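You operate a simulated robot arm through the tools that you are given. There is no shell and no other tool.

You run a simulated robot arm. Do the job below in one go: nothing can be reset, and whatever is moved stays where it is left.

## Task
Brush the old ink off the spare number block and store it in the drawer.
Fine: with the small brass brush; brush back, drawer shut. Set down upright: small brass brush. What is to be rubbed or washed off counts as gone when no trace of it is left.
Where things are to end (x, y in the base frame): spare number block within 60 mm of [310, -560].

It is judged by the outcome, as a careful person would: the job done as asked, and still so three seconds after it is handed in. It fails if anything else is knocked over, pushed out of place, dropped, spilled or broken.

## Robot
A 6-joint arm with a two-finger parallel gripper, fixed in place. Base frame: the origin is on the floor under the middle of its stand, x ahead of it, y to its left, z up. Readings come in mm, rad, newtons and seconds.
With the tool pointing down near the work surface it reaches from about 280 to 640 mm from the base axis. Its first joint turns from -2.007 to 2.007 rad. Payload 3.43 kg.
The tool frame sits at the grasp point between the pads (the TCP): z along the fingers, y along the line on which they close. The tips reach 34 mm beyond it. The gripper opens to 128 mm. The fingers are 24 mm wide and 12 mm thick; the gripper's body (48 by 130 mm) begins 96 mm behind the TCP.
Orientation is that of the tool frame in the base frame, as [roll, pitch, yaw] about the fixed x, y, z axes, in that order (R = Rz(yaw) Ry(pitch) Rx(roll)). With the fingers straight down and closing along the base's y, the tool's x points along the base's -x, its y along +y and its z along -z.

## Interface
- The arm moves only by the tool step_arm. Its argument "plan" is a list of rows, each a list of 3 entries, a list of its own where there are three numbers: the shift along the base's x, y, z in mm, then the turn, a rotation vector about the base's x, y, z in degrees, then the finger opening in mm, from 0 to 128. In form: [[[x, y, z], [wx, wy, wz], hand], ...]. A call has 1 to 20 rows; each row is the pose to reach, as a shift and turn from the pose commanded when the call began. Each row takes 0.2 s and may step no farther than 50 mm and 0.15 rad from the row before; otherwise, or with a gripper value out of range, the whole call is refused. A pose out of reach is approached as far as the arm can. The call stops where the force on the tool passes 40 N (or 10 N more than at its start, if that is more) or the arm is blocked; 0.2 s more then pass. The fingers move at their own pace (about 153 mm/s each) and stop on an object; they squeeze with about 30 N. The grip force told is the motor's: it shows also when the fingers shut on nothing. Time passes only in rows, and 0.2 s behind the last, so rows that repeat a pose let the fingers close. The reply holds the time, the measured pose of the TCP, the force on the tool along the base axes, the opening and the grip force, in the units named above and with some noise, with the torque about the TCP (base axes, N m) and any sound that the robot's microphone picked up.
- Cameras (640 x 400 px; columns grow to the right, rows downward): "scene" is fixed at [389.4, 664.5, 1485.9]; the picture's right is [-0.99, 0.11, 0.00], its down [0.05, 0.46, -0.89] and it looks along [-0.10, -0.88, -0.46] (base axes); focal length 316 px, centre (320, 200). "wrist" rides on the gripper at [76, -11, -160] in the tool frame; the picture's right is [0.15, 0.99, 0.00], its down [-0.88, 0.13, -0.46] and it looks along [-0.45, 0.07, 0.89] (tool axes); focal length 234 px, centre (320, 200).
- capture(camera): a new picture of that camera. It takes no simulated time.
- slide_trunk(by): slides the trunk up (or, below 0, down) by that many mm; the arm rides with it, the base frame stays. It gives what a move gives, with no picture.
- probe_pixels(camera, pixels): for up to 12 pixels [column, row] of the newest picture of that camera ("zoom" is the newest enlarged one), the place [x, y, z] in the base frame of the surface seen there, good to about 3 mm, but the place of the scene camera against the robot may be out by one fixed shift of up to 25 mm in any direction. It takes no simulated time.
- zoom(camera, box): a new picture of the part [left, top, right, bottom] of that camera's present view, enlarged. It takes no simulated time.
- finish_job(): hands the job in; it is judged then, once.

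Unless the task says otherwise, let go and move clear before handing in.

The tools are called after ">>>" as name(argument=value, ...) on one line, values as JSON. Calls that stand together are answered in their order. step_arm: Moves the arm, as the interface text tells. Its arguments: {"type":"object","properties":{"plan":{"type":"array","items":{"type":"array"}}},"required":["plan"]} The other tools are called the same way: slide_trunk (by) moves the trunk up or down; capture (camera) takes a picture; probe_pixels (camera, pixels) gives the place of the surface under pixels of a picture; zoom (camera, box) takes an enlarged picture of a part of a camera's view; finish_job () hands the job in.

At the start:

```text
time: 0.0
position: [288.4, -403.3, 987.6]
orientation: [-3.14, -0.001, -3.14]
ft_force: [0.0, -0.6, -0.3]
moment: [-0.02, 0.04, 0.01]
width: 128.0
grip_force: 0.0
trunk travel left (down, up): [-825.0, 165.0]
```

scene: 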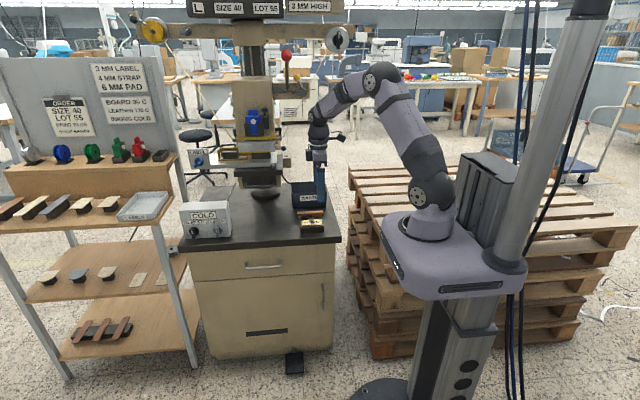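
wrist: 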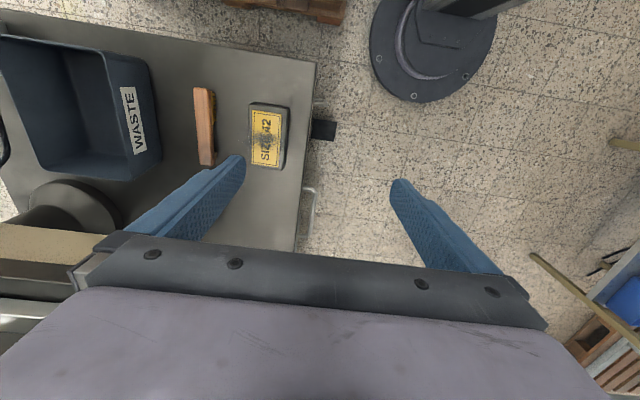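

The wrist picture shows a yellow block "SIZE 42" with a dark smudge at about (267,135), a wooden-backed brush at about (204,125) and a waste bin on the bench. I'll zoom in on these and probe their places first.

>>> zoom(camera="wrist", box=[170, 60, 350, 200])

>>> zoom(camera="scene", box=[170, 140, 370, 380])

>>> probe_pixels(camera="wrist", pixels=[[267, 135], [252, 104], [288, 107], [249, 163], [281, 166], [204, 125], [203, 90], [206, 162], [230, 100], [322, 130], [310, 220], [300, 80]])

>>> probe_pixels(camera="scene", pixels=[[312, 222], [312, 213], [264, 265], [260, 240], [320, 240], [294, 362], [267, 332], [325, 290], [205, 300]])

```text
2.86 times, centred on (260, 130) of wrist
```

zoom: 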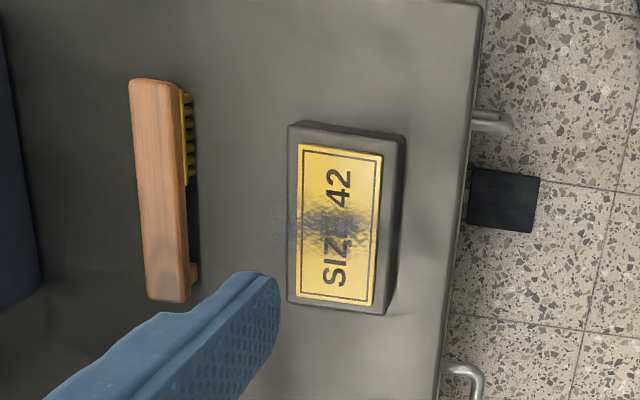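

```text
1.67 times, centred on (270, 260) of scene
```

zoom: 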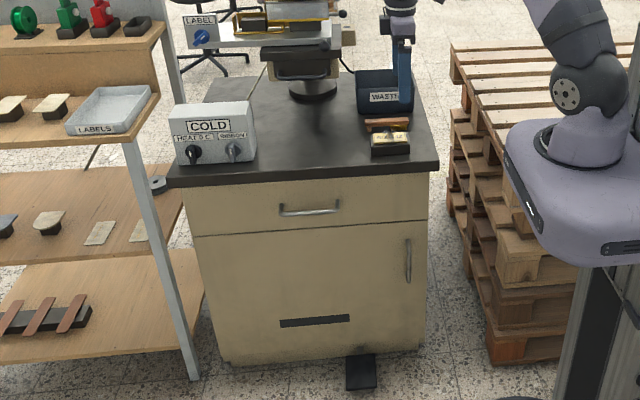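

```text
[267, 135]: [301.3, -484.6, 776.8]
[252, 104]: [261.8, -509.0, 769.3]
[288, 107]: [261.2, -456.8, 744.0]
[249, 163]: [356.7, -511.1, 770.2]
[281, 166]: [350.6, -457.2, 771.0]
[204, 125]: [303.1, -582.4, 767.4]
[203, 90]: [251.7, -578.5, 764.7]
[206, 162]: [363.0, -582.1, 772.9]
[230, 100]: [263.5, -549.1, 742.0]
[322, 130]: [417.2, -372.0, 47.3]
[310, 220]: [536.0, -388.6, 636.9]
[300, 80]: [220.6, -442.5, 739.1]
```

```text
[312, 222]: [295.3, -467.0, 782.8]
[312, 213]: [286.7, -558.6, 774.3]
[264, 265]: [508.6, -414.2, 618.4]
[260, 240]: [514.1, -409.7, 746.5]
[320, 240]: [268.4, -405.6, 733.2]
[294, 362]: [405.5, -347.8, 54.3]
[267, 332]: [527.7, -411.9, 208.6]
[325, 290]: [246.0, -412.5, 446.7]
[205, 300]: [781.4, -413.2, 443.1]
```

The block's top is at about z=777 near (301,-485), the brush lies at about y=-582 from x=250 to 363, and the bench top is at about z=740. Before moving, I'll probe the press, bin and drawer parts that could be in the way.

>>> probe_pixels(camera="scene", pixels=[[264, 193], [262, 182], [265, 160], [285, 155], [255, 122], [255, 85], [286, 60], [338, 38], [307, 198], [325, 200], [296, 190], [205, 215]])

>>> probe_pixels(camera="scene", pixels=[[248, 267], [264, 266], [281, 264], [264, 261], [191, 252], [337, 246], [191, 278], [333, 275], [321, 285], [321, 300], [230, 262], [300, 262]])

>>> probe_pixels(camera="wrist", pixels=[[70, 210], [100, 60], [130, 175], [150, 80], [110, 50], [40, 240], [312, 65], [296, 250], [10, 40], [160, 150], [420, 40], [130, 110]])

>>> zoom(camera="scene", box=[170, 0, 370, 130])

>>> zoom(camera="scene", box=[230, 120, 350, 250])

```text
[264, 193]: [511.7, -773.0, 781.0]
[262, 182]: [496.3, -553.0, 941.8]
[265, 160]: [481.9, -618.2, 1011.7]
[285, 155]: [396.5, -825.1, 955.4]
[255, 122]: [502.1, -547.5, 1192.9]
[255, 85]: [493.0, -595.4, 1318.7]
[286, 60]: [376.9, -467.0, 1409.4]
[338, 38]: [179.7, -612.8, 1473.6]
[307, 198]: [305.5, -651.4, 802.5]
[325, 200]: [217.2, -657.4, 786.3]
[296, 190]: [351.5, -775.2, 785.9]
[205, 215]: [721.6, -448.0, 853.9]
```

```text
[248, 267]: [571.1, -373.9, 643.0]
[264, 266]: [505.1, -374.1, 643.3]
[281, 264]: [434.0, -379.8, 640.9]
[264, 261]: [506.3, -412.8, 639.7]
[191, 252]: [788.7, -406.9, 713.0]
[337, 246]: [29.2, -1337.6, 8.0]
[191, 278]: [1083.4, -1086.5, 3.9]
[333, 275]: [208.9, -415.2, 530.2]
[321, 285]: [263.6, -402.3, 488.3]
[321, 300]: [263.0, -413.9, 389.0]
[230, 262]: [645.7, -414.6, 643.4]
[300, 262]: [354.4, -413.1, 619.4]
```

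```text
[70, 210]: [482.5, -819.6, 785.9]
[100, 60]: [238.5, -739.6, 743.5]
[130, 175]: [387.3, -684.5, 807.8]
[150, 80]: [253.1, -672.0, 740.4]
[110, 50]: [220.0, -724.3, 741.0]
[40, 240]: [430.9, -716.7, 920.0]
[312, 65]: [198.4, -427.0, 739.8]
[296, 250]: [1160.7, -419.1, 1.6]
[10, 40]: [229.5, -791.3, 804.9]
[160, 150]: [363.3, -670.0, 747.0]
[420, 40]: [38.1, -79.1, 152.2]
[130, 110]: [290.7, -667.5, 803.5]
```

```text
3.08 times, centred on (270, 65) of scene
```

zoom: 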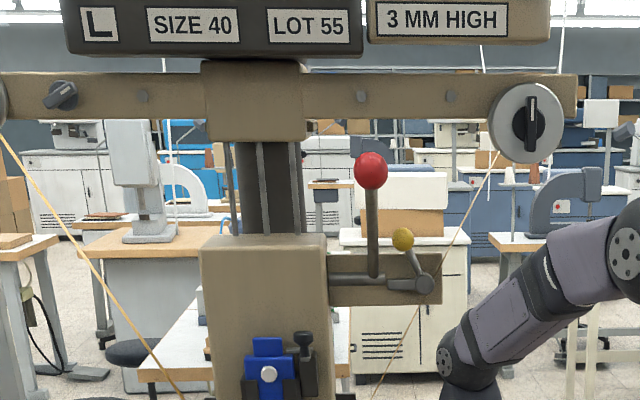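

```text
3.08 times, centred on (290, 185) of scene
```

zoom: 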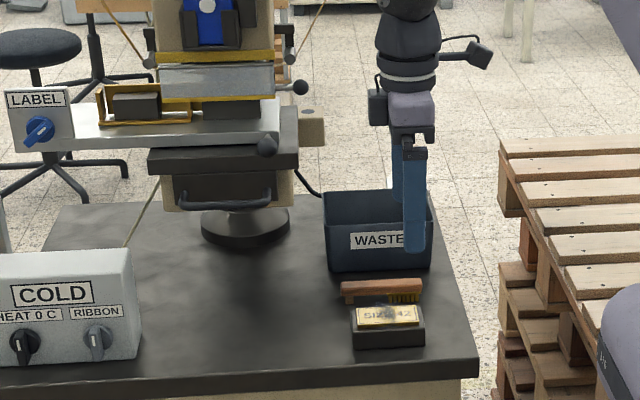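

The press hangs at x>430 and the bin starts at y<-667, so the space above the block and brush is clear. I'll move the empty gripper over the brush and block at about z=920 for closer pictures.

>>> step_arm(plan=[[[0, -40, -15], [0, 0, 0], 128], [[0, -80, -30], [0, 0, 0], 128], [[0, -115, -50], [0, 0, 0], 128], [[0, -135, -70], [0, 0, 0], 128], [[0, -135, -70], [0, 0, 0], 128]])

>>> capture(camera="wrist")

>>> zoom(camera="wrist", box=[260, 60, 420, 220])

>>> probe_pixels(camera="scene", pixels=[[450, 250], [440, 290], [390, 240], [510, 265], [385, 265], [430, 225]])

```text
time: 1.2
position: [289.8, -535.1, 918.0]
orientation: [-3.141, 0.0, 3.141]
ft_force: [-0.6, 0.2, -0.5]
moment: [-0.01, 0.01, 0.03]
width: 127.9
grip_force: 0.1
trunk travel left (down, up): [-825.0, 165.0]
```

```text
taken
```

wrist: 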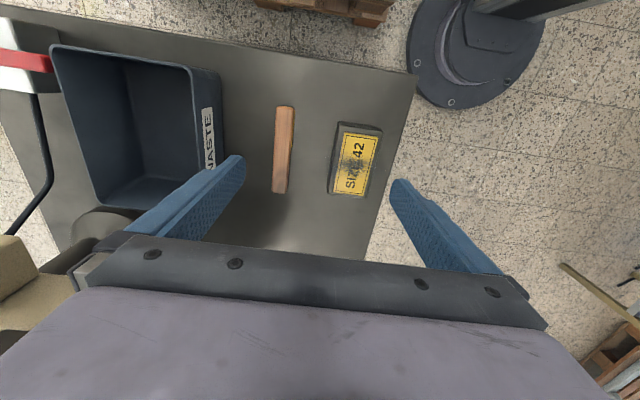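

```text
2.50 times, centred on (340, 140) of wrist
```

zoom: 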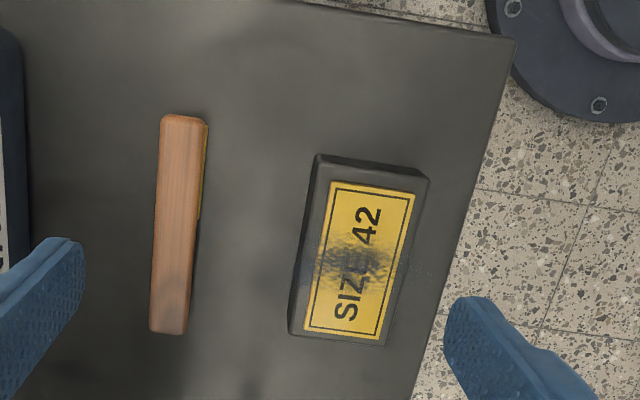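

```text
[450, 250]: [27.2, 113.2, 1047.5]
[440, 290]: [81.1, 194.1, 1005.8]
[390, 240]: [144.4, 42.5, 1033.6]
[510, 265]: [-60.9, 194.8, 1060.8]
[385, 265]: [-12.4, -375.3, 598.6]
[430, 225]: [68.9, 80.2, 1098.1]
```

The smudge spans the middle of the plate, around zoom (350,255), and may run onto the dark rim. The brush stands bristles-down with its wood back up, around zoom (180,220). I'll probe corners of both for exact poses.

>>> probe_pixels(camera="zoom", pixels=[[165, 118], [200, 122], [155, 328], [185, 330], [182, 220], [203, 150], [197, 215], [192, 270], [175, 160], [172, 290]])

>>> probe_pixels(camera="zoom", pixels=[[322, 172], [425, 182], [296, 328], [386, 340], [332, 185], [413, 196], [306, 325], [376, 337], [360, 260], [318, 262], [402, 270], [240, 250]])

>>> zoom(camera="wrist", box=[320, 110, 400, 205])

```text
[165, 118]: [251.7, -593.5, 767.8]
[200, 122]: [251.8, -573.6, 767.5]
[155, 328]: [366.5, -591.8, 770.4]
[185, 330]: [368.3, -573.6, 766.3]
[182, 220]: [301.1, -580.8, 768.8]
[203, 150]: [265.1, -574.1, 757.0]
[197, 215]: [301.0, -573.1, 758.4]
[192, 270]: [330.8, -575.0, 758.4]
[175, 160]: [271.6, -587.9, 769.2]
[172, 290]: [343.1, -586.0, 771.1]
```

```text
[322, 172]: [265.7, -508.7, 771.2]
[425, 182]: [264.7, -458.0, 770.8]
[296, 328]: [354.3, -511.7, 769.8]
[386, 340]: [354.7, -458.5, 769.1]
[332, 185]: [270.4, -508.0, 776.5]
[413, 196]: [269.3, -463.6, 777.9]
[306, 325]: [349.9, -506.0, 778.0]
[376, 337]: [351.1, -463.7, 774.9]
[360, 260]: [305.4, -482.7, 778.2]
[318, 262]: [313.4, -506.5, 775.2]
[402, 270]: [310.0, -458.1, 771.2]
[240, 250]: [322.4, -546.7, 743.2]
```

```text
4.21 times, centred on (360, 158) of wrist
```

zoom: 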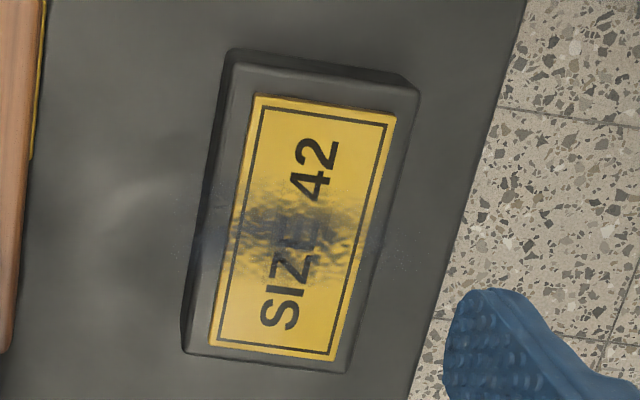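

The brush's wood back spans x 252–367 and y -593 to -573 with its top at z≈769. The block spans x 262–357 and y -511 to -457, with the plate top at z≈777. I'll narrow the fingers to 60 mm and come above the bristle half of the brush.

>>> step_arm(plan=[[[-2, -25, 0], [0, 0, 0], 60], [[-4, -45, -20], [0, 0, 0], 60], [[-4, -45, -50], [0, 0, 0], 60], [[-4, -45, -80], [0, 0, 0], 60], [[-4, -45, -80], [0, 0, 0], 60], [[-4, -45, -80], [0, 0, 0], 60]])

>>> capture(camera="wrist")

>>> zoom(camera="scene", box=[270, 170, 350, 250])

```text
time: 2.6
position: [277.2, -560.6, 840.7]
orientation: [-3.14, 0.0, -3.141]
ft_force: [-0.3, -0.4, 0.0]
moment: [-0.02, -0.01, 0.04]
width: 60.1
grip_force: 0.1
out of reach, approached as far as the arm can: row 1, 2, 3, 4, 5, 6
trunk travel left (down, up): [-825.0, 165.0]
```

```text
taken
```

wrist: 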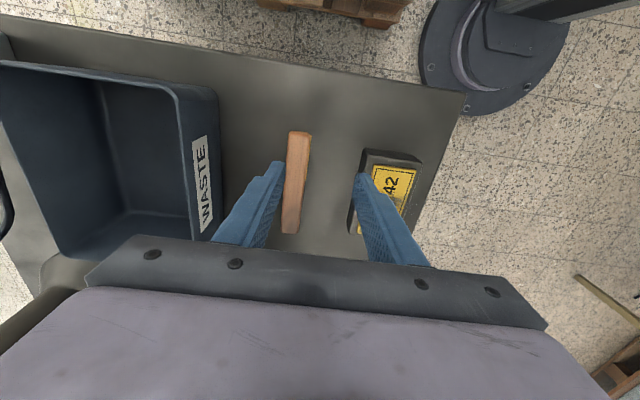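

```text
5.00 times, centred on (310, 210) of scene
```

zoom: 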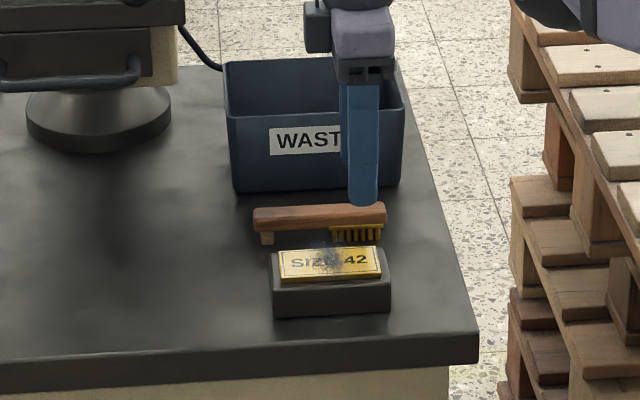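

The arm could not reach y=-583 at this trunk height and stopped at (277,-561,841). The brush in the scene zoom around (315,215) shows bristles at its right end and a small foot at its left end. I'll raise the arm, lower the trunk by the same amount, and try for more reach.

>>> step_arm(plan=[[[0, 10, 40], [0, 0, 0], 60], [[0, 25, 80], [0, 0, 0], 60], [[0, 40, 120], [0, 0, 0], 60], [[0, 40, 120], [0, 0, 0], 60]])

```text
time: 3.6
position: [276.7, -519.5, 960.8]
orientation: [-3.141, 0.001, -3.141]
ft_force: [0.4, -0.2, 0.1]
moment: [0.01, 0.02, -0.02]
width: 60.2
grip_force: 0.1
trunk travel left (down, up): [-825.0, 165.0]
```

The arm now stands at (277,-520,961), and a clipped pose becomes the commanded one. I'll lower the trunk by 120 mm, which brings the TCP to about z=841, still above everything.

>>> slide_trunk(by=-120)

```text
time: 5.1
position: [277.0, -519.7, 840.3]
orientation: [3.142, 0.0, -3.14]
ft_force: [-0.2, -0.2, 0.3]
moment: [0.0, -0.02, -0.01]
width: 60.0
grip_force: 0.0
trunk travel left (down, up): [-705.0, 285.0]
```

The trunk moved down cleanly and the TCP is at (277,-520,840). I'll now try again to go over the brush at (284,-583).

>>> step_arm(plan=[[[3, -30, 0], [0, 0, 0], 60], [[7, -63, 0], [0, 0, 0], 60], [[7, -63, 0], [0, 0, 0], 60]])

>>> capture(camera="wrist")

```text
time: 5.9
position: [274.9, -560.5, 835.1]
orientation: [3.139, 0.001, -3.141]
ft_force: [0.2, -0.2, -0.7]
moment: [0.02, -0.02, -0.01]
width: 60.0
grip_force: 0.0
out of reach, approached as far as the arm can: row 2, 3
trunk travel left (down, up): [-705.0, 285.0]
```

```text
taken
```

wrist: 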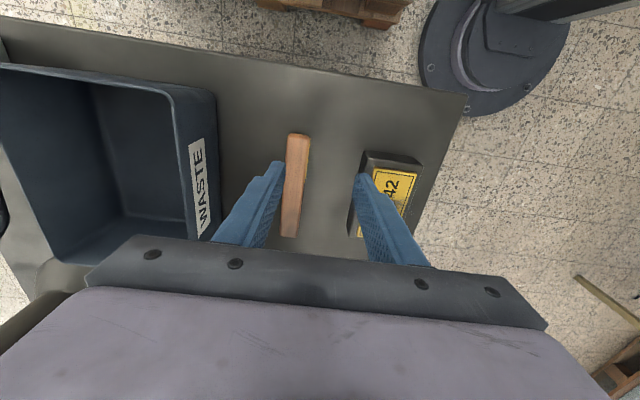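

Reach is again capped at r≈625, so I'll tilt the tool about the closing axis (y) by 20°, tips toward +x. That brings the wrist closer to the base while the fingers can still close squarely on the brush.

>>> step_arm(plan=[[[0, 0, 0], [0, -7, 0], 60], [[0, 0, 0], [0, -14, 0], 60], [[0, 0, 0], [0, -20, 0], 60], [[0, -12, 0], [0, -20, 0], 60], [[-3, -22, 0], [0, -20, 0], 60], [[-3, -22, 0], [0, -20, 0], 60], [[-3, -22, 0], [0, -20, 0], 60]])

>>> capture(camera="wrist")

>>> zoom(camera="scene", box=[270, 170, 350, 250])

```text
time: 7.5
position: [270.3, -583.7, 836.6]
orientation: [-3.139, 0.349, 3.141]
ft_force: [-1.0, 0.2, -0.1]
moment: [0.02, 0.0, 0.03]
width: 60.0
grip_force: 0.1
trunk travel left (down, up): [-705.0, 285.0]
```

```text
taken
```

wrist: 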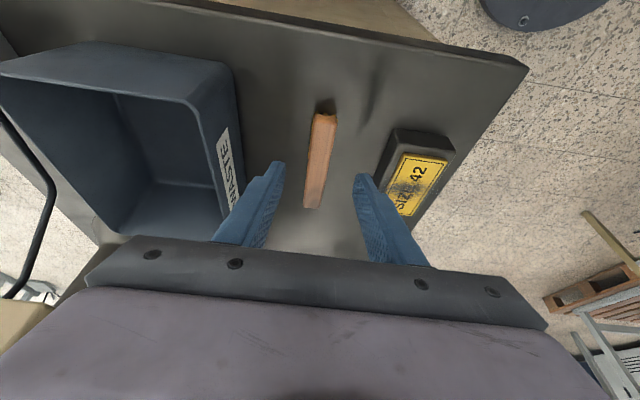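

```text
5.00 times, centred on (310, 210) of scene
```

zoom: 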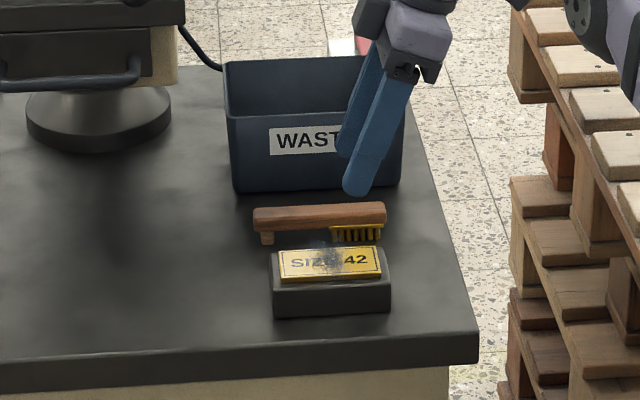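

The pose (270,-584,837) with the 20° tilt is reached, and the fingers straddle the brush in the wrist picture at (320,160). I'll check the brush's place once more in this view, then go down.

>>> probe_pixels(camera="wrist", pixels=[[314, 118], [335, 118], [305, 205], [318, 205], [320, 160], [328, 170]])

>>> step_arm(plan=[[[0, 0, -15], [0, 0, 0], 50], [[0, 0, -30], [0, 0, 0], 50], [[0, 0, -45], [0, 0, 0], 50], [[0, 0, -45], [0, 0, 0], 50]])

>>> capture(camera="wrist")

>>> zoom(camera="scene", box=[280, 180, 340, 240])

```text
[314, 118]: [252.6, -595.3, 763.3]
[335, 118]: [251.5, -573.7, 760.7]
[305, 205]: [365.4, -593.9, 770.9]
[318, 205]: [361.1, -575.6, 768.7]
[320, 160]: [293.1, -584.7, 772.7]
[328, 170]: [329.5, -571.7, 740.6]
```

```text
time: 8.5
position: [272.9, -585.1, 791.9]
orientation: [-3.14, 0.349, 3.141]
ft_force: [0.7, 0.4, 0.1]
moment: [-0.03, -0.01, 0.0]
width: 50.0
grip_force: 0.0
trunk travel left (down, up): [-705.0, 285.0]
```

```text
taken
```

wrist: 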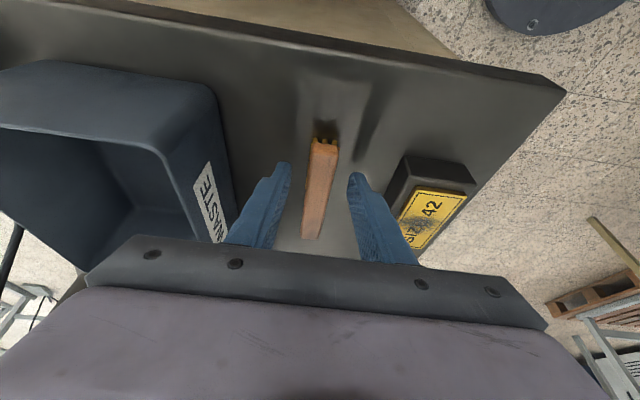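

```text
6.67 times, centred on (310, 210) of scene
```

zoom: 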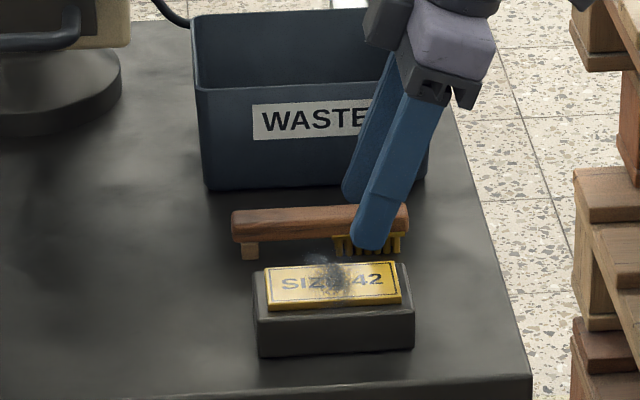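

The fingers straddle the wood at the bristle end, with the lowest tip corners at about z=756. I'll go down 5 mm more and close.

>>> step_arm(plan=[[[0, 1, -5], [0, 0, 0], 50], [[0, 1, -5], [0, 0, 0], 30], [[0, 1, -5], [0, 0, 0], 10], [[0, 1, -5], [0, 0, 0], 5], [[0, 1, -5], [0, 0, 0], 5]])

>>> capture(camera="wrist")

>>> zoom(camera="scene", box=[280, 180, 340, 240])

```text
time: 9.7
position: [272.9, -584.6, 786.9]
orientation: [-3.141, 0.348, -3.14]
ft_force: [0.4, -0.9, 0.6]
moment: [-0.01, -0.13, -0.04]
width: 21.1
grip_force: 30.0
trunk travel left (down, up): [-705.0, 285.0]
```

```text
taken
```

wrist: 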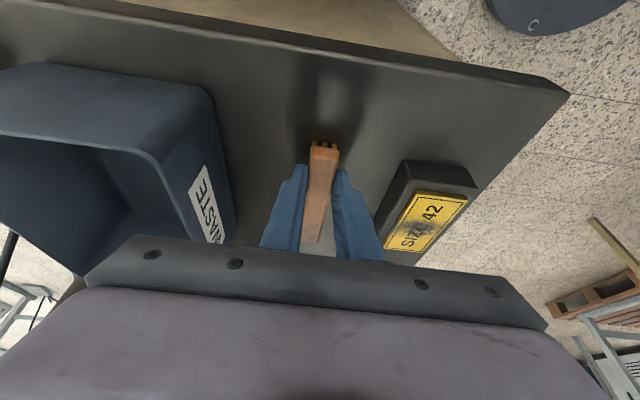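

```text
6.67 times, centred on (310, 210) of scene
```

zoom: 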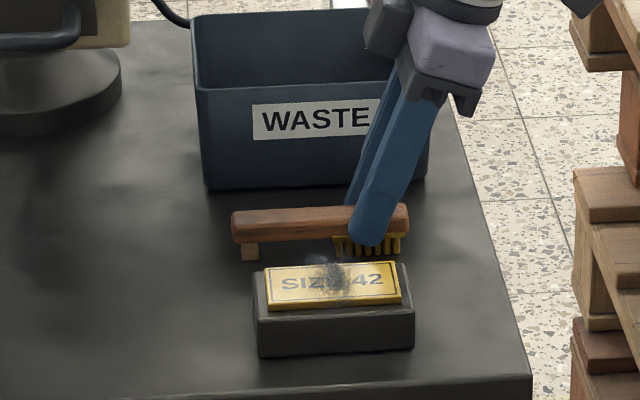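

The fingers hold the wood at 21.1 mm with 30 N; the grasp pose to return to is (272.9,-584.6,786.9). I'll lift 55 mm and check that the brush hangs level.

>>> step_arm(plan=[[[0, 0, 15], [0, 0, 0], 5], [[0, 0, 35], [0, 0, 0], 5], [[0, 0, 55], [0, 0, 0], 5], [[0, 0, 55], [0, 0, 0], 5]])

>>> capture(camera="wrist")

>>> zoom(camera="scene", box=[280, 170, 340, 230])

```text
time: 10.7
position: [272.6, -582.3, 843.5]
orientation: [3.141, 0.348, -3.141]
ft_force: [-0.4, -0.4, -0.1]
moment: [-0.02, -0.03, -0.03]
width: 21.0
grip_force: 29.9
trunk travel left (down, up): [-705.0, 285.0]
```

```text
taken
```

wrist: 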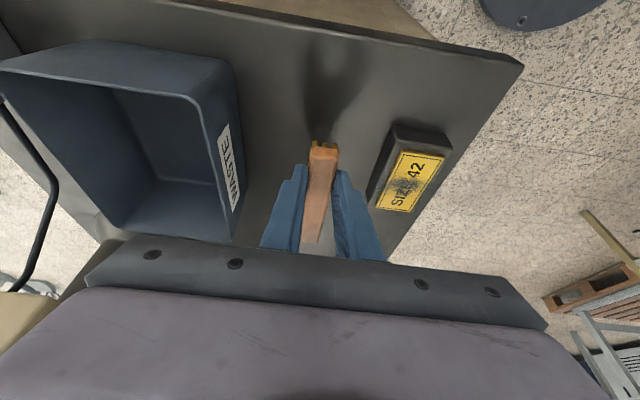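

```text
6.67 times, centred on (310, 200) of scene
```

zoom: 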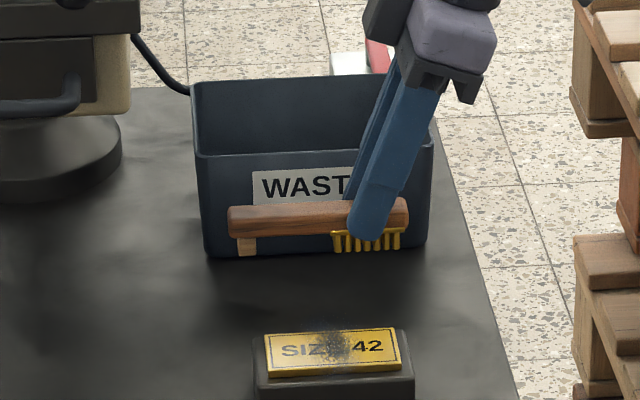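

The brush hangs level in the scene zoom, with bristles at (365,240). I'll carry it over the block so that the bristle patch is centred on the smudge (x≈308, y≈-485), stopping about 4 mm above the plate.

>>> step_arm(plan=[[[10, 35, 5], [0, 0, 0], 5], [[20, 68, 5], [0, 0, 0], 5], [[31, 98, 5], [0, 0, 0], 5], [[31, 98, -8], [0, 0, 0], 5], [[31, 98, -15], [0, 0, 0], 5], [[31, 98, -15], [0, 0, 0], 5]])

>>> capture(camera="wrist")

>>> zoom(camera="scene", box=[280, 180, 340, 240])

```text
time: 12.1
position: [303.1, -486.5, 826.9]
orientation: [-3.141, 0.348, 3.141]
ft_force: [0.0, 0.2, -0.4]
moment: [-0.04, 0.03, 0.04]
width: 21.1
grip_force: 30.0
trunk travel left (down, up): [-705.0, 285.0]
```

```text
taken
```

wrist: 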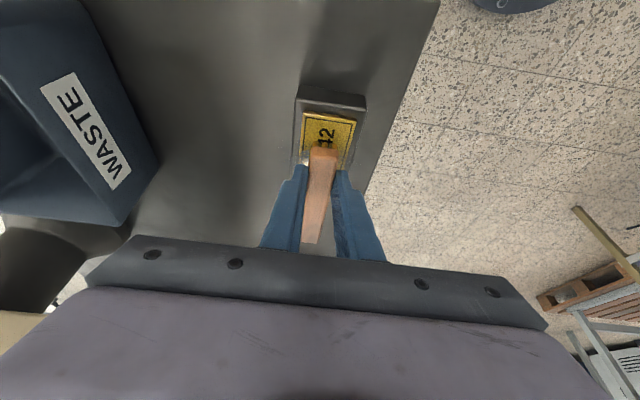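

```text
6.67 times, centred on (310, 210) of scene
```

zoom: 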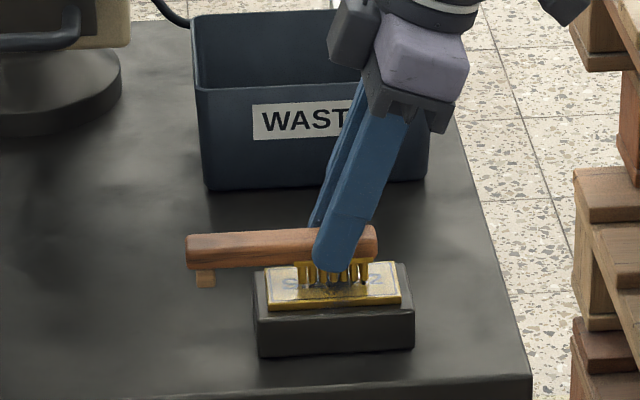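

The bristles hang just over the smudge at scene zoom (335,275), with no force yet. I'll go down in small steps until light contact.

>>> step_arm(plan=[[[0, 0, -1], [0, 0, 0], 5], [[0, 0, -2], [0, 0, 0], 5], [[0, 0, -2], [0, 0, 0], 5]])

```text
time: 12.9
position: [302.4, -486.1, 824.7]
orientation: [-3.141, 0.35, -3.141]
ft_force: [-0.9, 0.7, -1.1]
moment: [-0.01, 0.0, -0.01]
width: 21.0
grip_force: 30.0
trunk travel left (down, up): [-705.0, 285.0]
```

>>> step_arm(plan=[[[0, 0, -1], [0, 0, 0], 5], [[0, 0, -2], [0, 0, 0], 5], [[0, 0, -2], [0, 0, 0], 5]])

```text
time: 13.7
position: [302.9, -485.9, 823.0]
orientation: [-3.141, 0.348, 3.141]
ft_force: [0.0, 0.0, -0.7]
moment: [-0.03, 0.03, -0.02]
width: 21.0
grip_force: 30.3
trunk travel left (down, up): [-705.0, 285.0]
```

The force is still at noise level at z=823. I'll go down another 2 mm.

>>> step_arm(plan=[[[0, 0, -1], [0, 0, 0], 5], [[0, 0, -2], [0, 0, 0], 5], [[0, 0, -2], [0, 0, 0], 5]])

```text
time: 14.5
position: [304.3, -485.4, 822.3]
orientation: [-3.14, 0.35, -3.14]
ft_force: [-0.3, -1.4, 6.9]
moment: [-0.01, 0.03, 0.01]
width: 21.3
grip_force: 30.0
trunk travel left (down, up): [-705.0, 285.0]
```

Light contact is made: 6.9 N upward at z≈822. I'll make one gentle crosswise pass of ±18 mm in y and check whether the block stays put.

>>> step_arm(plan=[[[0, 6, 0], [0, 0, 0], 5], [[0, 12, 0], [0, 0, 0], 5], [[0, 18, 0], [0, 0, 0], 5], [[0, 10, 0], [0, 0, 0], 5], [[0, 0, 0], [0, 0, 0], 5], [[0, -10, 0], [0, 0, 0], 5], [[0, -18, 0], [0, 0, 0], 5], [[0, -10, 0], [0, 0, 0], 5], [[0, 0, 0], [0, 0, 0], 5]])

>>> capture(camera="wrist")

>>> zoom(camera="scene", box=[280, 180, 340, 240])

```text
time: 16.5
position: [303.6, -486.9, 822.6]
orientation: [-3.138, 0.351, -3.141]
ft_force: [-1.3, -4.4, 14.4]
moment: [-0.16, -0.07, -0.05]
width: 20.9
grip_force: 29.6
trunk travel left (down, up): [-705.0, 285.0]
```

```text
taken
```

wrist: 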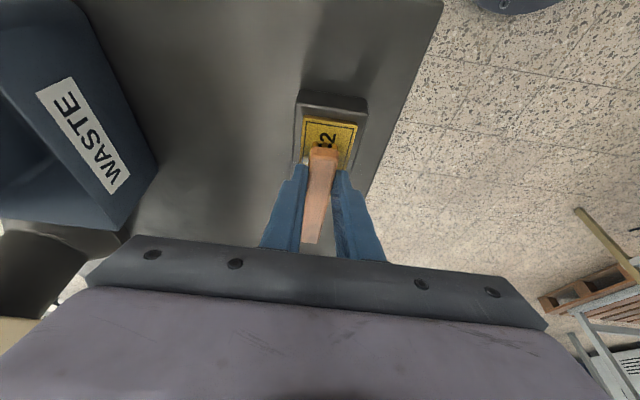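

```text
6.67 times, centred on (310, 210) of scene
```

zoom: 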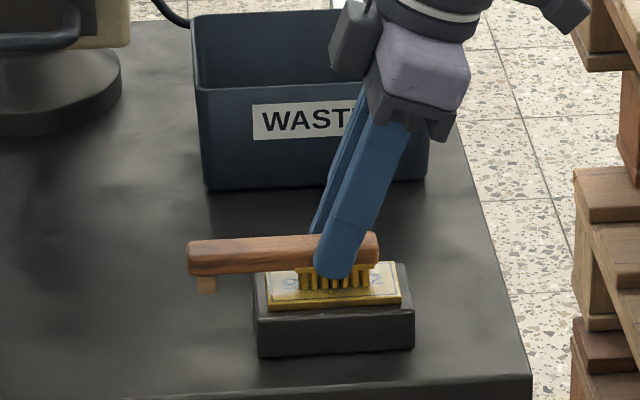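

The block has not moved (same outline at zoom (255–413, 262–356)); the force is 14 N after the pass. I'll lift 40 mm and step back in y to look at the plate.

>>> step_arm(plan=[[[0, 0, 15], [0, 0, 0], 5], [[0, -20, 40], [0, 0, 0], 5], [[0, -60, 40], [0, 0, 0], 5], [[0, -60, 40], [0, 0, 0], 5]])

>>> zoom(camera="wrist", box=[320, 80, 440, 200])

>>> zoom(camera="scene", box=[290, 200, 335, 240])

```text
time: 17.5
position: [303.7, -543.4, 859.8]
orientation: [3.139, 0.348, 3.139]
ft_force: [-0.2, -0.5, -0.9]
moment: [0.01, -0.01, 0.0]
width: 20.6
grip_force: 29.9
trunk travel left (down, up): [-705.0, 285.0]
```

```text
3.33 times, centred on (380, 140) of wrist
```

zoom: 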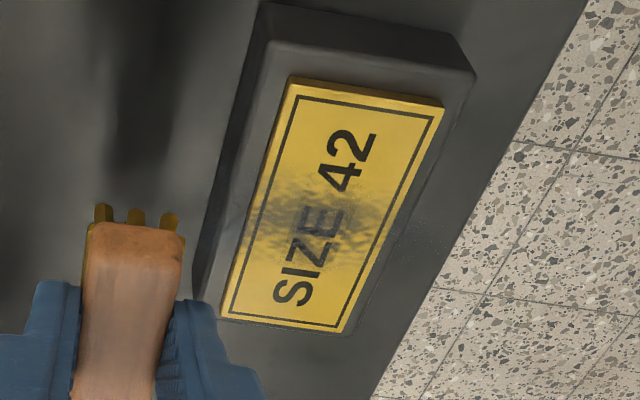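

```text
10.00 times, centred on (312, 220) of scene
```

zoom: 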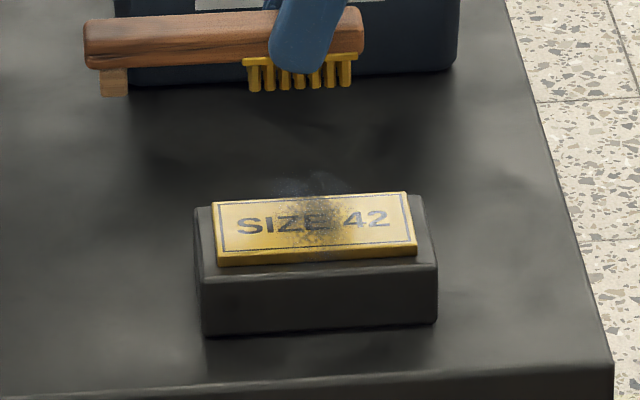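

The smudge at wrist zoom (310,220) is clearly fainter after one pass, so brushing works and the block held still. I'll go back and make several more passes.

>>> step_arm(plan=[[[0, 30, 0], [0, 0, 0], 5], [[0, 60, 0], [0, 0, 0], 5], [[0, 60, -30], [0, 0, 0], 5], [[0, 60, -40], [0, 0, 0], 5], [[0, 68, -40], [0, 0, 0], 5], [[0, 78, -40], [0, 0, 0], 5], [[0, 70, -40], [0, 0, 0], 5], [[0, 60, -40], [0, 0, 0], 5], [[0, 50, -40], [0, 0, 0], 5], [[0, 40, -40], [0, 0, 0], 5], [[0, 50, -40], [0, 0, 0], 5], [[0, 60, -40], [0, 0, 0], 5], [[0, 70, -40], [0, 0, 0], 5], [[0, 78, -40], [0, 0, 0], 5], [[0, 70, -40], [0, 0, 0], 5], [[0, 60, -40], [0, 0, 0], 5], [[0, 50, -40], [0, 0, 0], 5], [[0, 40, -40], [0, 0, 0], 5], [[0, 50, -40], [0, 0, 0], 5], [[0, 60, -40], [0, 0, 0], 5]])

>>> capture(camera="wrist")

>>> zoom(camera="scene", box=[280, 180, 340, 240])

```text
time: 21.7
position: [303.7, -485.0, 822.5]
orientation: [-3.136, 0.35, 3.14]
ft_force: [0.0, -3.1, 8.3]
moment: [-0.08, -0.01, -0.03]
width: 21.0
grip_force: 30.0
trunk travel left (down, up): [-705.0, 285.0]
```

```text
taken
```

wrist: 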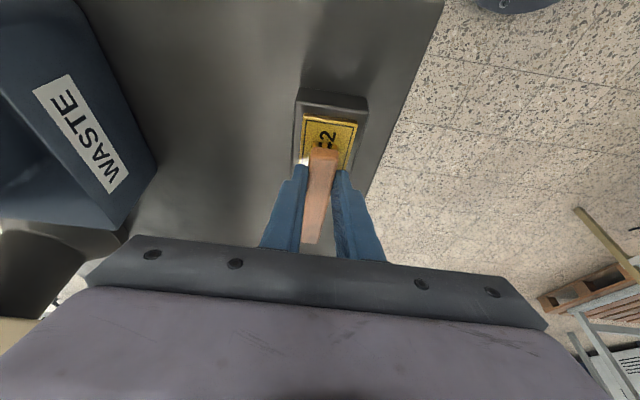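

```text
6.67 times, centred on (310, 210) of scene
```

zoom: 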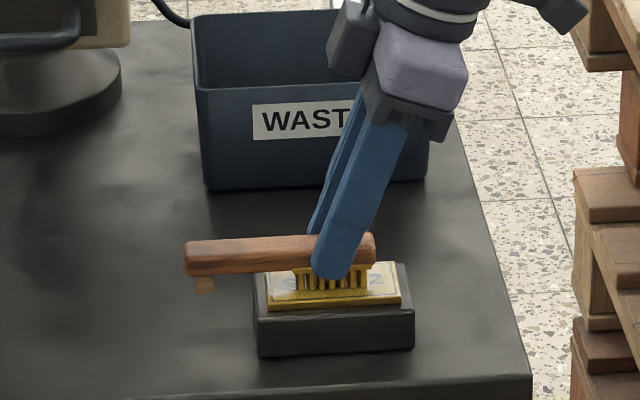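

Force is 8.3 N and the block is still in the same place. I'll add further passes with small x offsets so that the whole smudge is covered, then lift and look.

>>> step_arm(plan=[[[5, 8, 0], [0, 0, 0], 5], [[6, 18, 0], [0, 0, 0], 5], [[6, 8, 0], [0, 0, 0], 5], [[6, -2, 0], [0, 0, 0], 5], [[6, -12, 0], [0, 0, 0], 5], [[6, -20, 0], [0, 0, 0], 5], [[0, -20, 0], [0, 0, 0], 5], [[-6, -20, 0], [0, 0, 0], 5], [[-6, -10, 0], [0, 0, 0], 5], [[-6, 0, 0], [0, 0, 0], 5], [[-6, 10, 0], [0, 0, 0], 5], [[-6, 18, 0], [0, 0, 0], 5], [[0, 18, 0], [0, 0, 0], 5], [[0, 8, 0], [0, 0, 0], 5], [[0, 0, 0], [0, 0, 0], 5], [[0, -10, 0], [0, 0, 0], 5], [[0, -20, 10], [0, 0, 0], 5], [[0, -30, 40], [0, 0, 0], 5], [[0, -65, 40], [0, 0, 0], 5], [[0, -65, 40], [0, 0, 0], 5]])

>>> zoom(camera="wrist", box=[320, 80, 440, 200])

>>> zoom(camera="scene", box=[290, 200, 335, 240])

```text
time: 25.9
position: [302.9, -549.2, 859.4]
orientation: [3.14, 0.349, 3.138]
ft_force: [-0.5, -0.1, -0.1]
moment: [-0.04, 0.07, 0.03]
width: 21.4
grip_force: 30.2
trunk travel left (down, up): [-705.0, 285.0]
```

```text
3.33 times, centred on (380, 140) of wrist
```

zoom: 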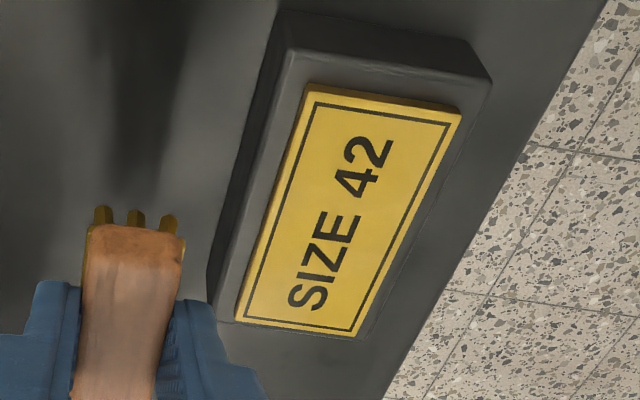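

```text
10.00 times, centred on (312, 220) of scene
```

zoom: 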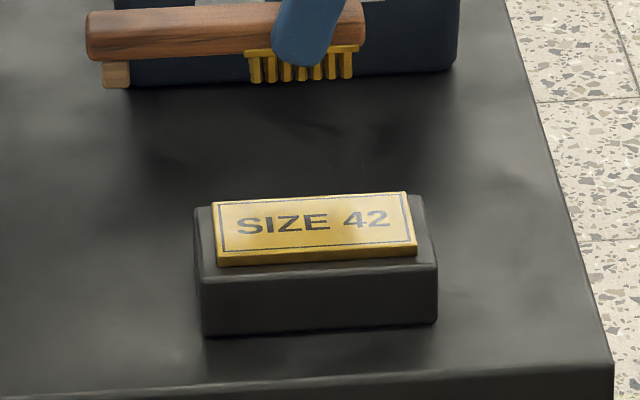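

The plate at wrist zoom (345,210) looks fully clean in both views. For certainty I'll make one more round of passes with a wider x range, then lift away.

>>> step_arm(plan=[[[0, 35, 0], [0, 0, 0], 5], [[-10, 65, 0], [0, 0, 0], 5], [[-10, 65, -30], [0, 0, 0], 5], [[-10, 65, -40], [0, 0, 0], 5], [[-10, 75, -40], [0, 0, 0], 5], [[-10, 84, -40], [0, 0, 0], 5], [[-10, 74, -40], [0, 0, 0], 5], [[-10, 64, -40], [0, 0, 0], 5], [[-10, 54, -40], [0, 0, 0], 5], [[-10, 45, -40], [0, 0, 0], 5], [[0, 45, -40], [0, 0, 0], 5], [[10, 45, -40], [0, 0, 0], 5], [[10, 55, -40], [0, 0, 0], 5], [[10, 65, -40], [0, 0, 0], 5], [[10, 75, -40], [0, 0, 0], 5], [[10, 84, -40], [0, 0, 0], 5], [[10, 74, -40], [0, 0, 0], 5], [[10, 65, -40], [0, 0, 0], 5], [[5, 60, -30], [0, 0, 0], 5], [[0, 40, 0], [0, 0, 0], 5]])

>>> step_arm(plan=[[[0, -20, 0], [0, 0, 0], 5], [[0, -40, 0], [0, 0, 0], 5], [[0, -40, 0], [0, 0, 0], 5]])

>>> capture(camera="wrist")

>>> zoom(camera="wrist", box=[340, 90, 420, 190])

>>> zoom(camera="scene", box=[290, 190, 335, 240])

```text
time: 30.1
position: [303.2, -509.3, 861.8]
orientation: [3.139, 0.348, 3.14]
ft_force: [-0.5, -0.2, -1.0]
moment: [-0.01, 0.0, 0.02]
width: 21.1
grip_force: 30.4
trunk travel left (down, up): [-705.0, 285.0]
```

```text
time: 30.9
position: [303.6, -549.5, 862.5]
orientation: [-3.14, 0.35, 3.14]
ft_force: [-0.4, 0.4, -0.8]
moment: [0.01, 0.01, -0.02]
width: 21.2
grip_force: 29.6
trunk travel left (down, up): [-705.0, 285.0]
```

```text
taken
```

wrist: 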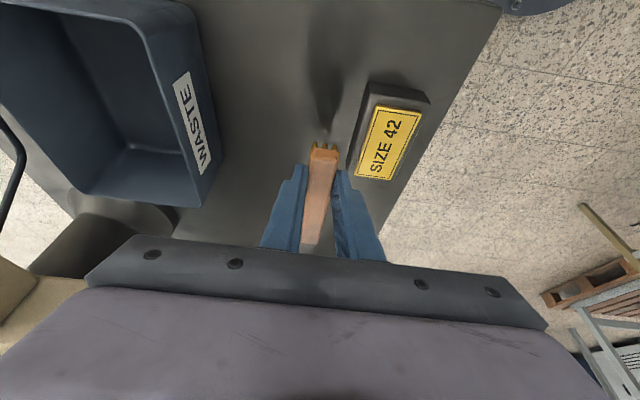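

```text
4.00 times, centred on (380, 140) of wrist
```

zoom: 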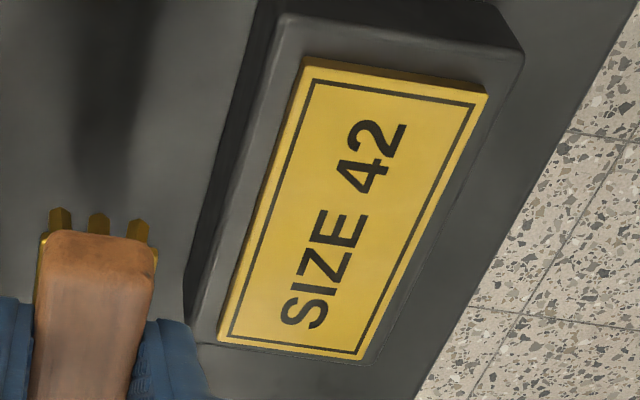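

```text
8.00 times, centred on (312, 215) of scene
```

zoom: 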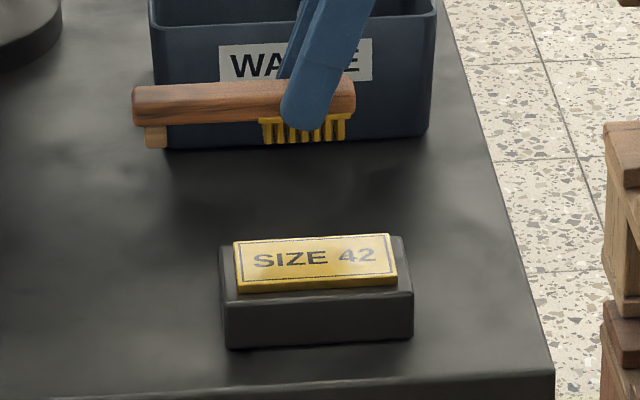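

The plate is clean in both views. I'll carry the brush back over its original spot and lower it to just above the bench.

>>> step_arm(plan=[[[-15, -18, 0], [0, 0, 0], 5], [[-31, -35, 0], [0, 0, 0], 5], [[-31, -35, -30], [0, 0, 0], 5], [[-31, -35, -55], [0, 0, 0], 5], [[-31, -35, -68], [0, 0, 0], 5], [[-31, -35, -68], [0, 0, 0], 5], [[-31, -35, -68], [0, 0, 0], 5]])

>>> zoom(camera="scene", box=[280, 180, 340, 240])

```text
time: 32.5
position: [271.4, -585.8, 795.1]
orientation: [-3.14, 0.348, -3.142]
ft_force: [0.0, 0.7, -0.5]
moment: [-0.02, 0.0, -0.01]
width: 21.0
grip_force: 30.1
trunk travel left (down, up): [-705.0, 285.0]
```

```text
6.67 times, centred on (310, 210) of scene
```

zoom: 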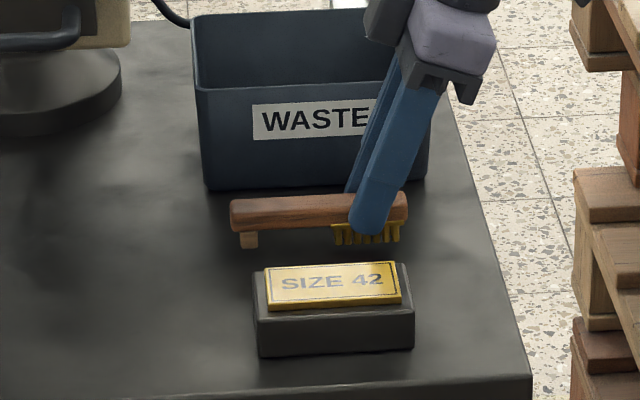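

The TCP is at (271.4,-585.8,795.1) and the brush is level, about 8 mm above its resting height. I'll lower it gently until it stands.

>>> step_arm(plan=[[[1, 1, -3], [0, 0, 0], 5], [[1, 1, -6], [0, 0, 0], 5], [[1, 1, -7], [0, 0, 0], 5], [[1, 1, -7], [0, 0, 0], 5]])

```text
time: 33.5
position: [272.4, -584.1, 786.5]
orientation: [-3.141, 0.349, 3.14]
ft_force: [1.2, 0.7, -0.7]
moment: [0.02, 0.04, 0.0]
width: 21.0
grip_force: 29.9
trunk travel left (down, up): [-705.0, 285.0]
```

There is no contact force yet at z≈786.5. I'll lower another 1 mm at a time.

>>> step_arm(plan=[[[0, 0, -1], [0, 0, 0], 5], [[0, 0, -1], [0, 0, 0], 5]])

>>> zoom(camera="scene", box=[280, 180, 340, 240])

```text
time: 34.1
position: [272.6, -585.2, 786.5]
orientation: [-3.141, 0.351, 3.141]
ft_force: [0.6, 0.4, 0.2]
moment: [-0.02, -0.06, -0.01]
width: 20.9
grip_force: 30.0
trunk travel left (down, up): [-705.0, 285.0]
```

```text
6.67 times, centred on (310, 210) of scene
```

zoom: 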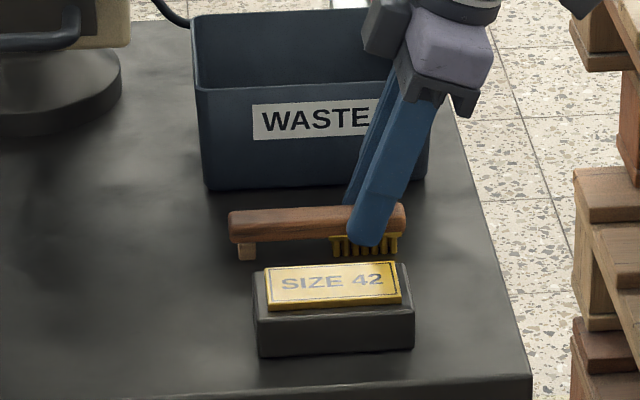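

The brush looks at its original place but the force is still near zero, so I'll lower 1 mm more to be sure it stands.

>>> step_arm(plan=[[[0, 0, -1], [0, 0, 0], 5], [[0, 0, -1], [0, 0, 0], 5]])

```text
time: 34.7
position: [272.6, -584.3, 786.0]
orientation: [-3.141, 0.351, 3.141]
ft_force: [-1.2, 1.0, 4.9]
moment: [0.08, -0.25, 0.05]
width: 21.1
grip_force: 29.7
trunk travel left (down, up): [-705.0, 285.0]
```

Contact reads 4.9 N, so the brush stands on the bench. I'll open to 50 mm and retreat straight back along the tool axis.

>>> step_arm(plan=[[[0, 0, 0], [0, 0, 0], 30], [[0, 0, 0], [0, 0, 0], 50], [[0, 0, 0], [0, 0, 0], 50], [[-7, 0, 19], [0, 0, 0], 50], [[-14, 0, 38], [0, 0, 0], 50], [[-20, 10, 75], [0, 0, 0], 50], [[-20, 30, 110], [0, 0, 0], 50], [[-20, 30, 110], [0, 0, 0], 50]])

>>> capture(camera="wrist")

>>> zoom(camera="scene", box=[280, 180, 340, 240])

```text
time: 36.5
position: [252.1, -554.2, 892.4]
orientation: [-3.141, 0.348, 3.141]
ft_force: [0.7, 0.2, 0.2]
moment: [0.0, 0.03, 0.0]
width: 50.0
grip_force: 0.1
trunk travel left (down, up): [-705.0, 285.0]
```

```text
taken
```

wrist: 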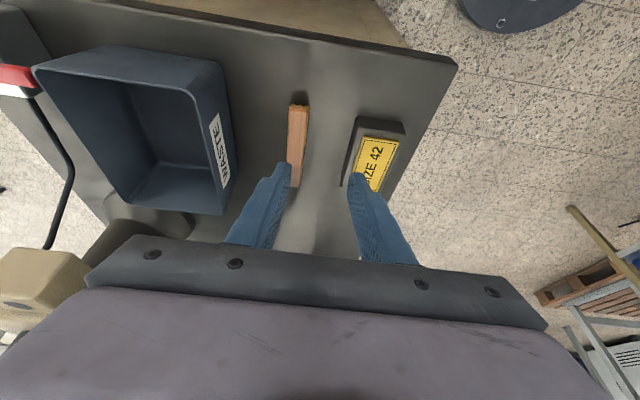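

```text
6.67 times, centred on (310, 210) of scene
```

zoom: 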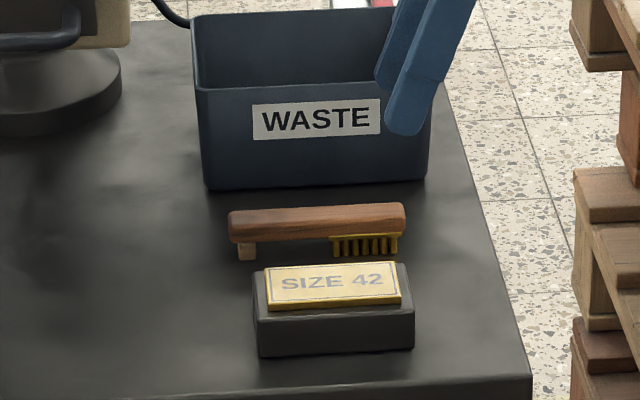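

The brush stands upright at its old place and the block is clean and unmoved. Now I'll bring the arm out over the front of the bench, straighten the tool and look at the drawer.

>>> step_arm(plan=[[[12, 40, 0], [0, 7, 0], 50], [[24, 80, 5], [0, 14, 0], 50], [[36, 120, 10], [0, 20, 0], 50], [[60, 160, 10], [0, 20, 0], 50], [[85, 200, 10], [0, 20, 0], 50], [[110, 240, 10], [0, 20, 0], 50], [[110, 240, 10], [0, 20, 0], 50]])

>>> capture(camera="wrist")

>>> capture(camera="scene")

```text
time: 38.1
position: [364.5, -316.0, 903.4]
orientation: [-3.14, -0.002, -3.141]
ft_force: [-0.2, -0.6, -0.1]
moment: [0.01, -0.01, -0.02]
width: 50.0
grip_force: 0.1
trunk travel left (down, up): [-705.0, 285.0]
```

```text
taken
```

wrist: 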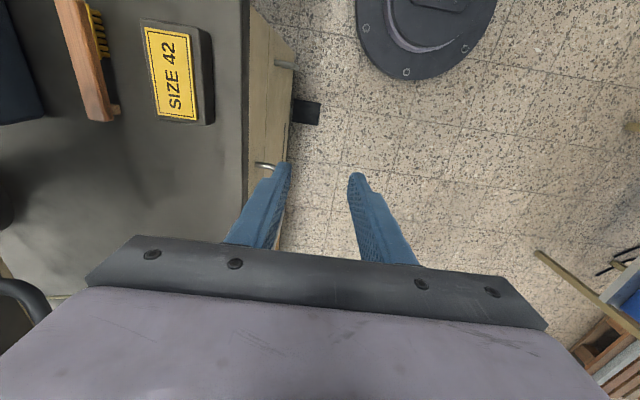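

```text
taken
```

scene: 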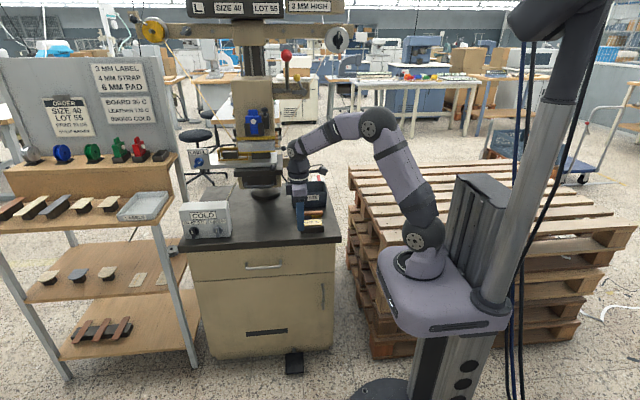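

The handle's end shows at wrist pixel (265,165), just below the bench edge. I'll tilt the tool 50° so that the fingers point down and toward the drawer (-y), moving to about (430,-285,800).

>>> step_arm(plan=[[[10, 5, -10], [-8, 0, 0], 60], [[20, 10, -25], [-16, 0, 0], 60], [[30, 15, -40], [-24, 0, 0], 60], [[40, 20, -55], [-32, 0, 0], 60], [[50, 25, -70], [-40, 0, 0], 60], [[60, 30, -90], [-48, 0, 0], 60], [[66, 30, -103], [-50, 0, 0], 60], [[66, 30, -103], [-50, 0, 0], 60]])

>>> capture(camera="wrist")

>>> zoom(camera="scene", box=[200, 160, 400, 300])

```text
time: 39.9
position: [429.4, -285.5, 801.9]
orientation: [-2.268, 0.001, 3.141]
ft_force: [1.2, -0.2, -0.7]
moment: [-0.01, -0.01, -0.03]
width: 60.0
grip_force: 0.0
trunk travel left (down, up): [-705.0, 285.0]
```

```text
taken
```

wrist: 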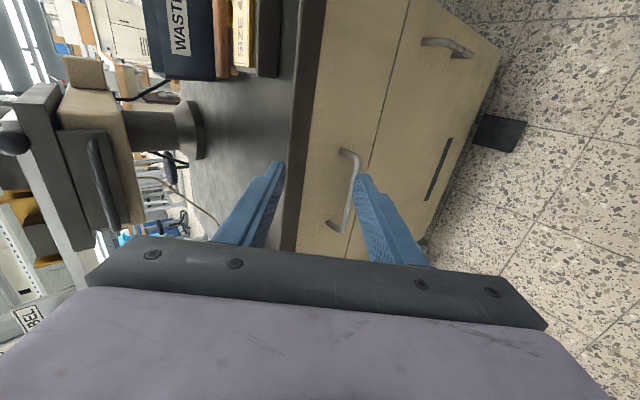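

```text
2.86 times, centred on (300, 230) of scene
```

zoom: 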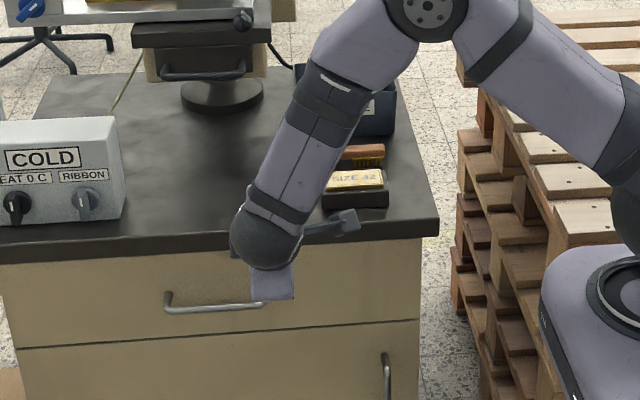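

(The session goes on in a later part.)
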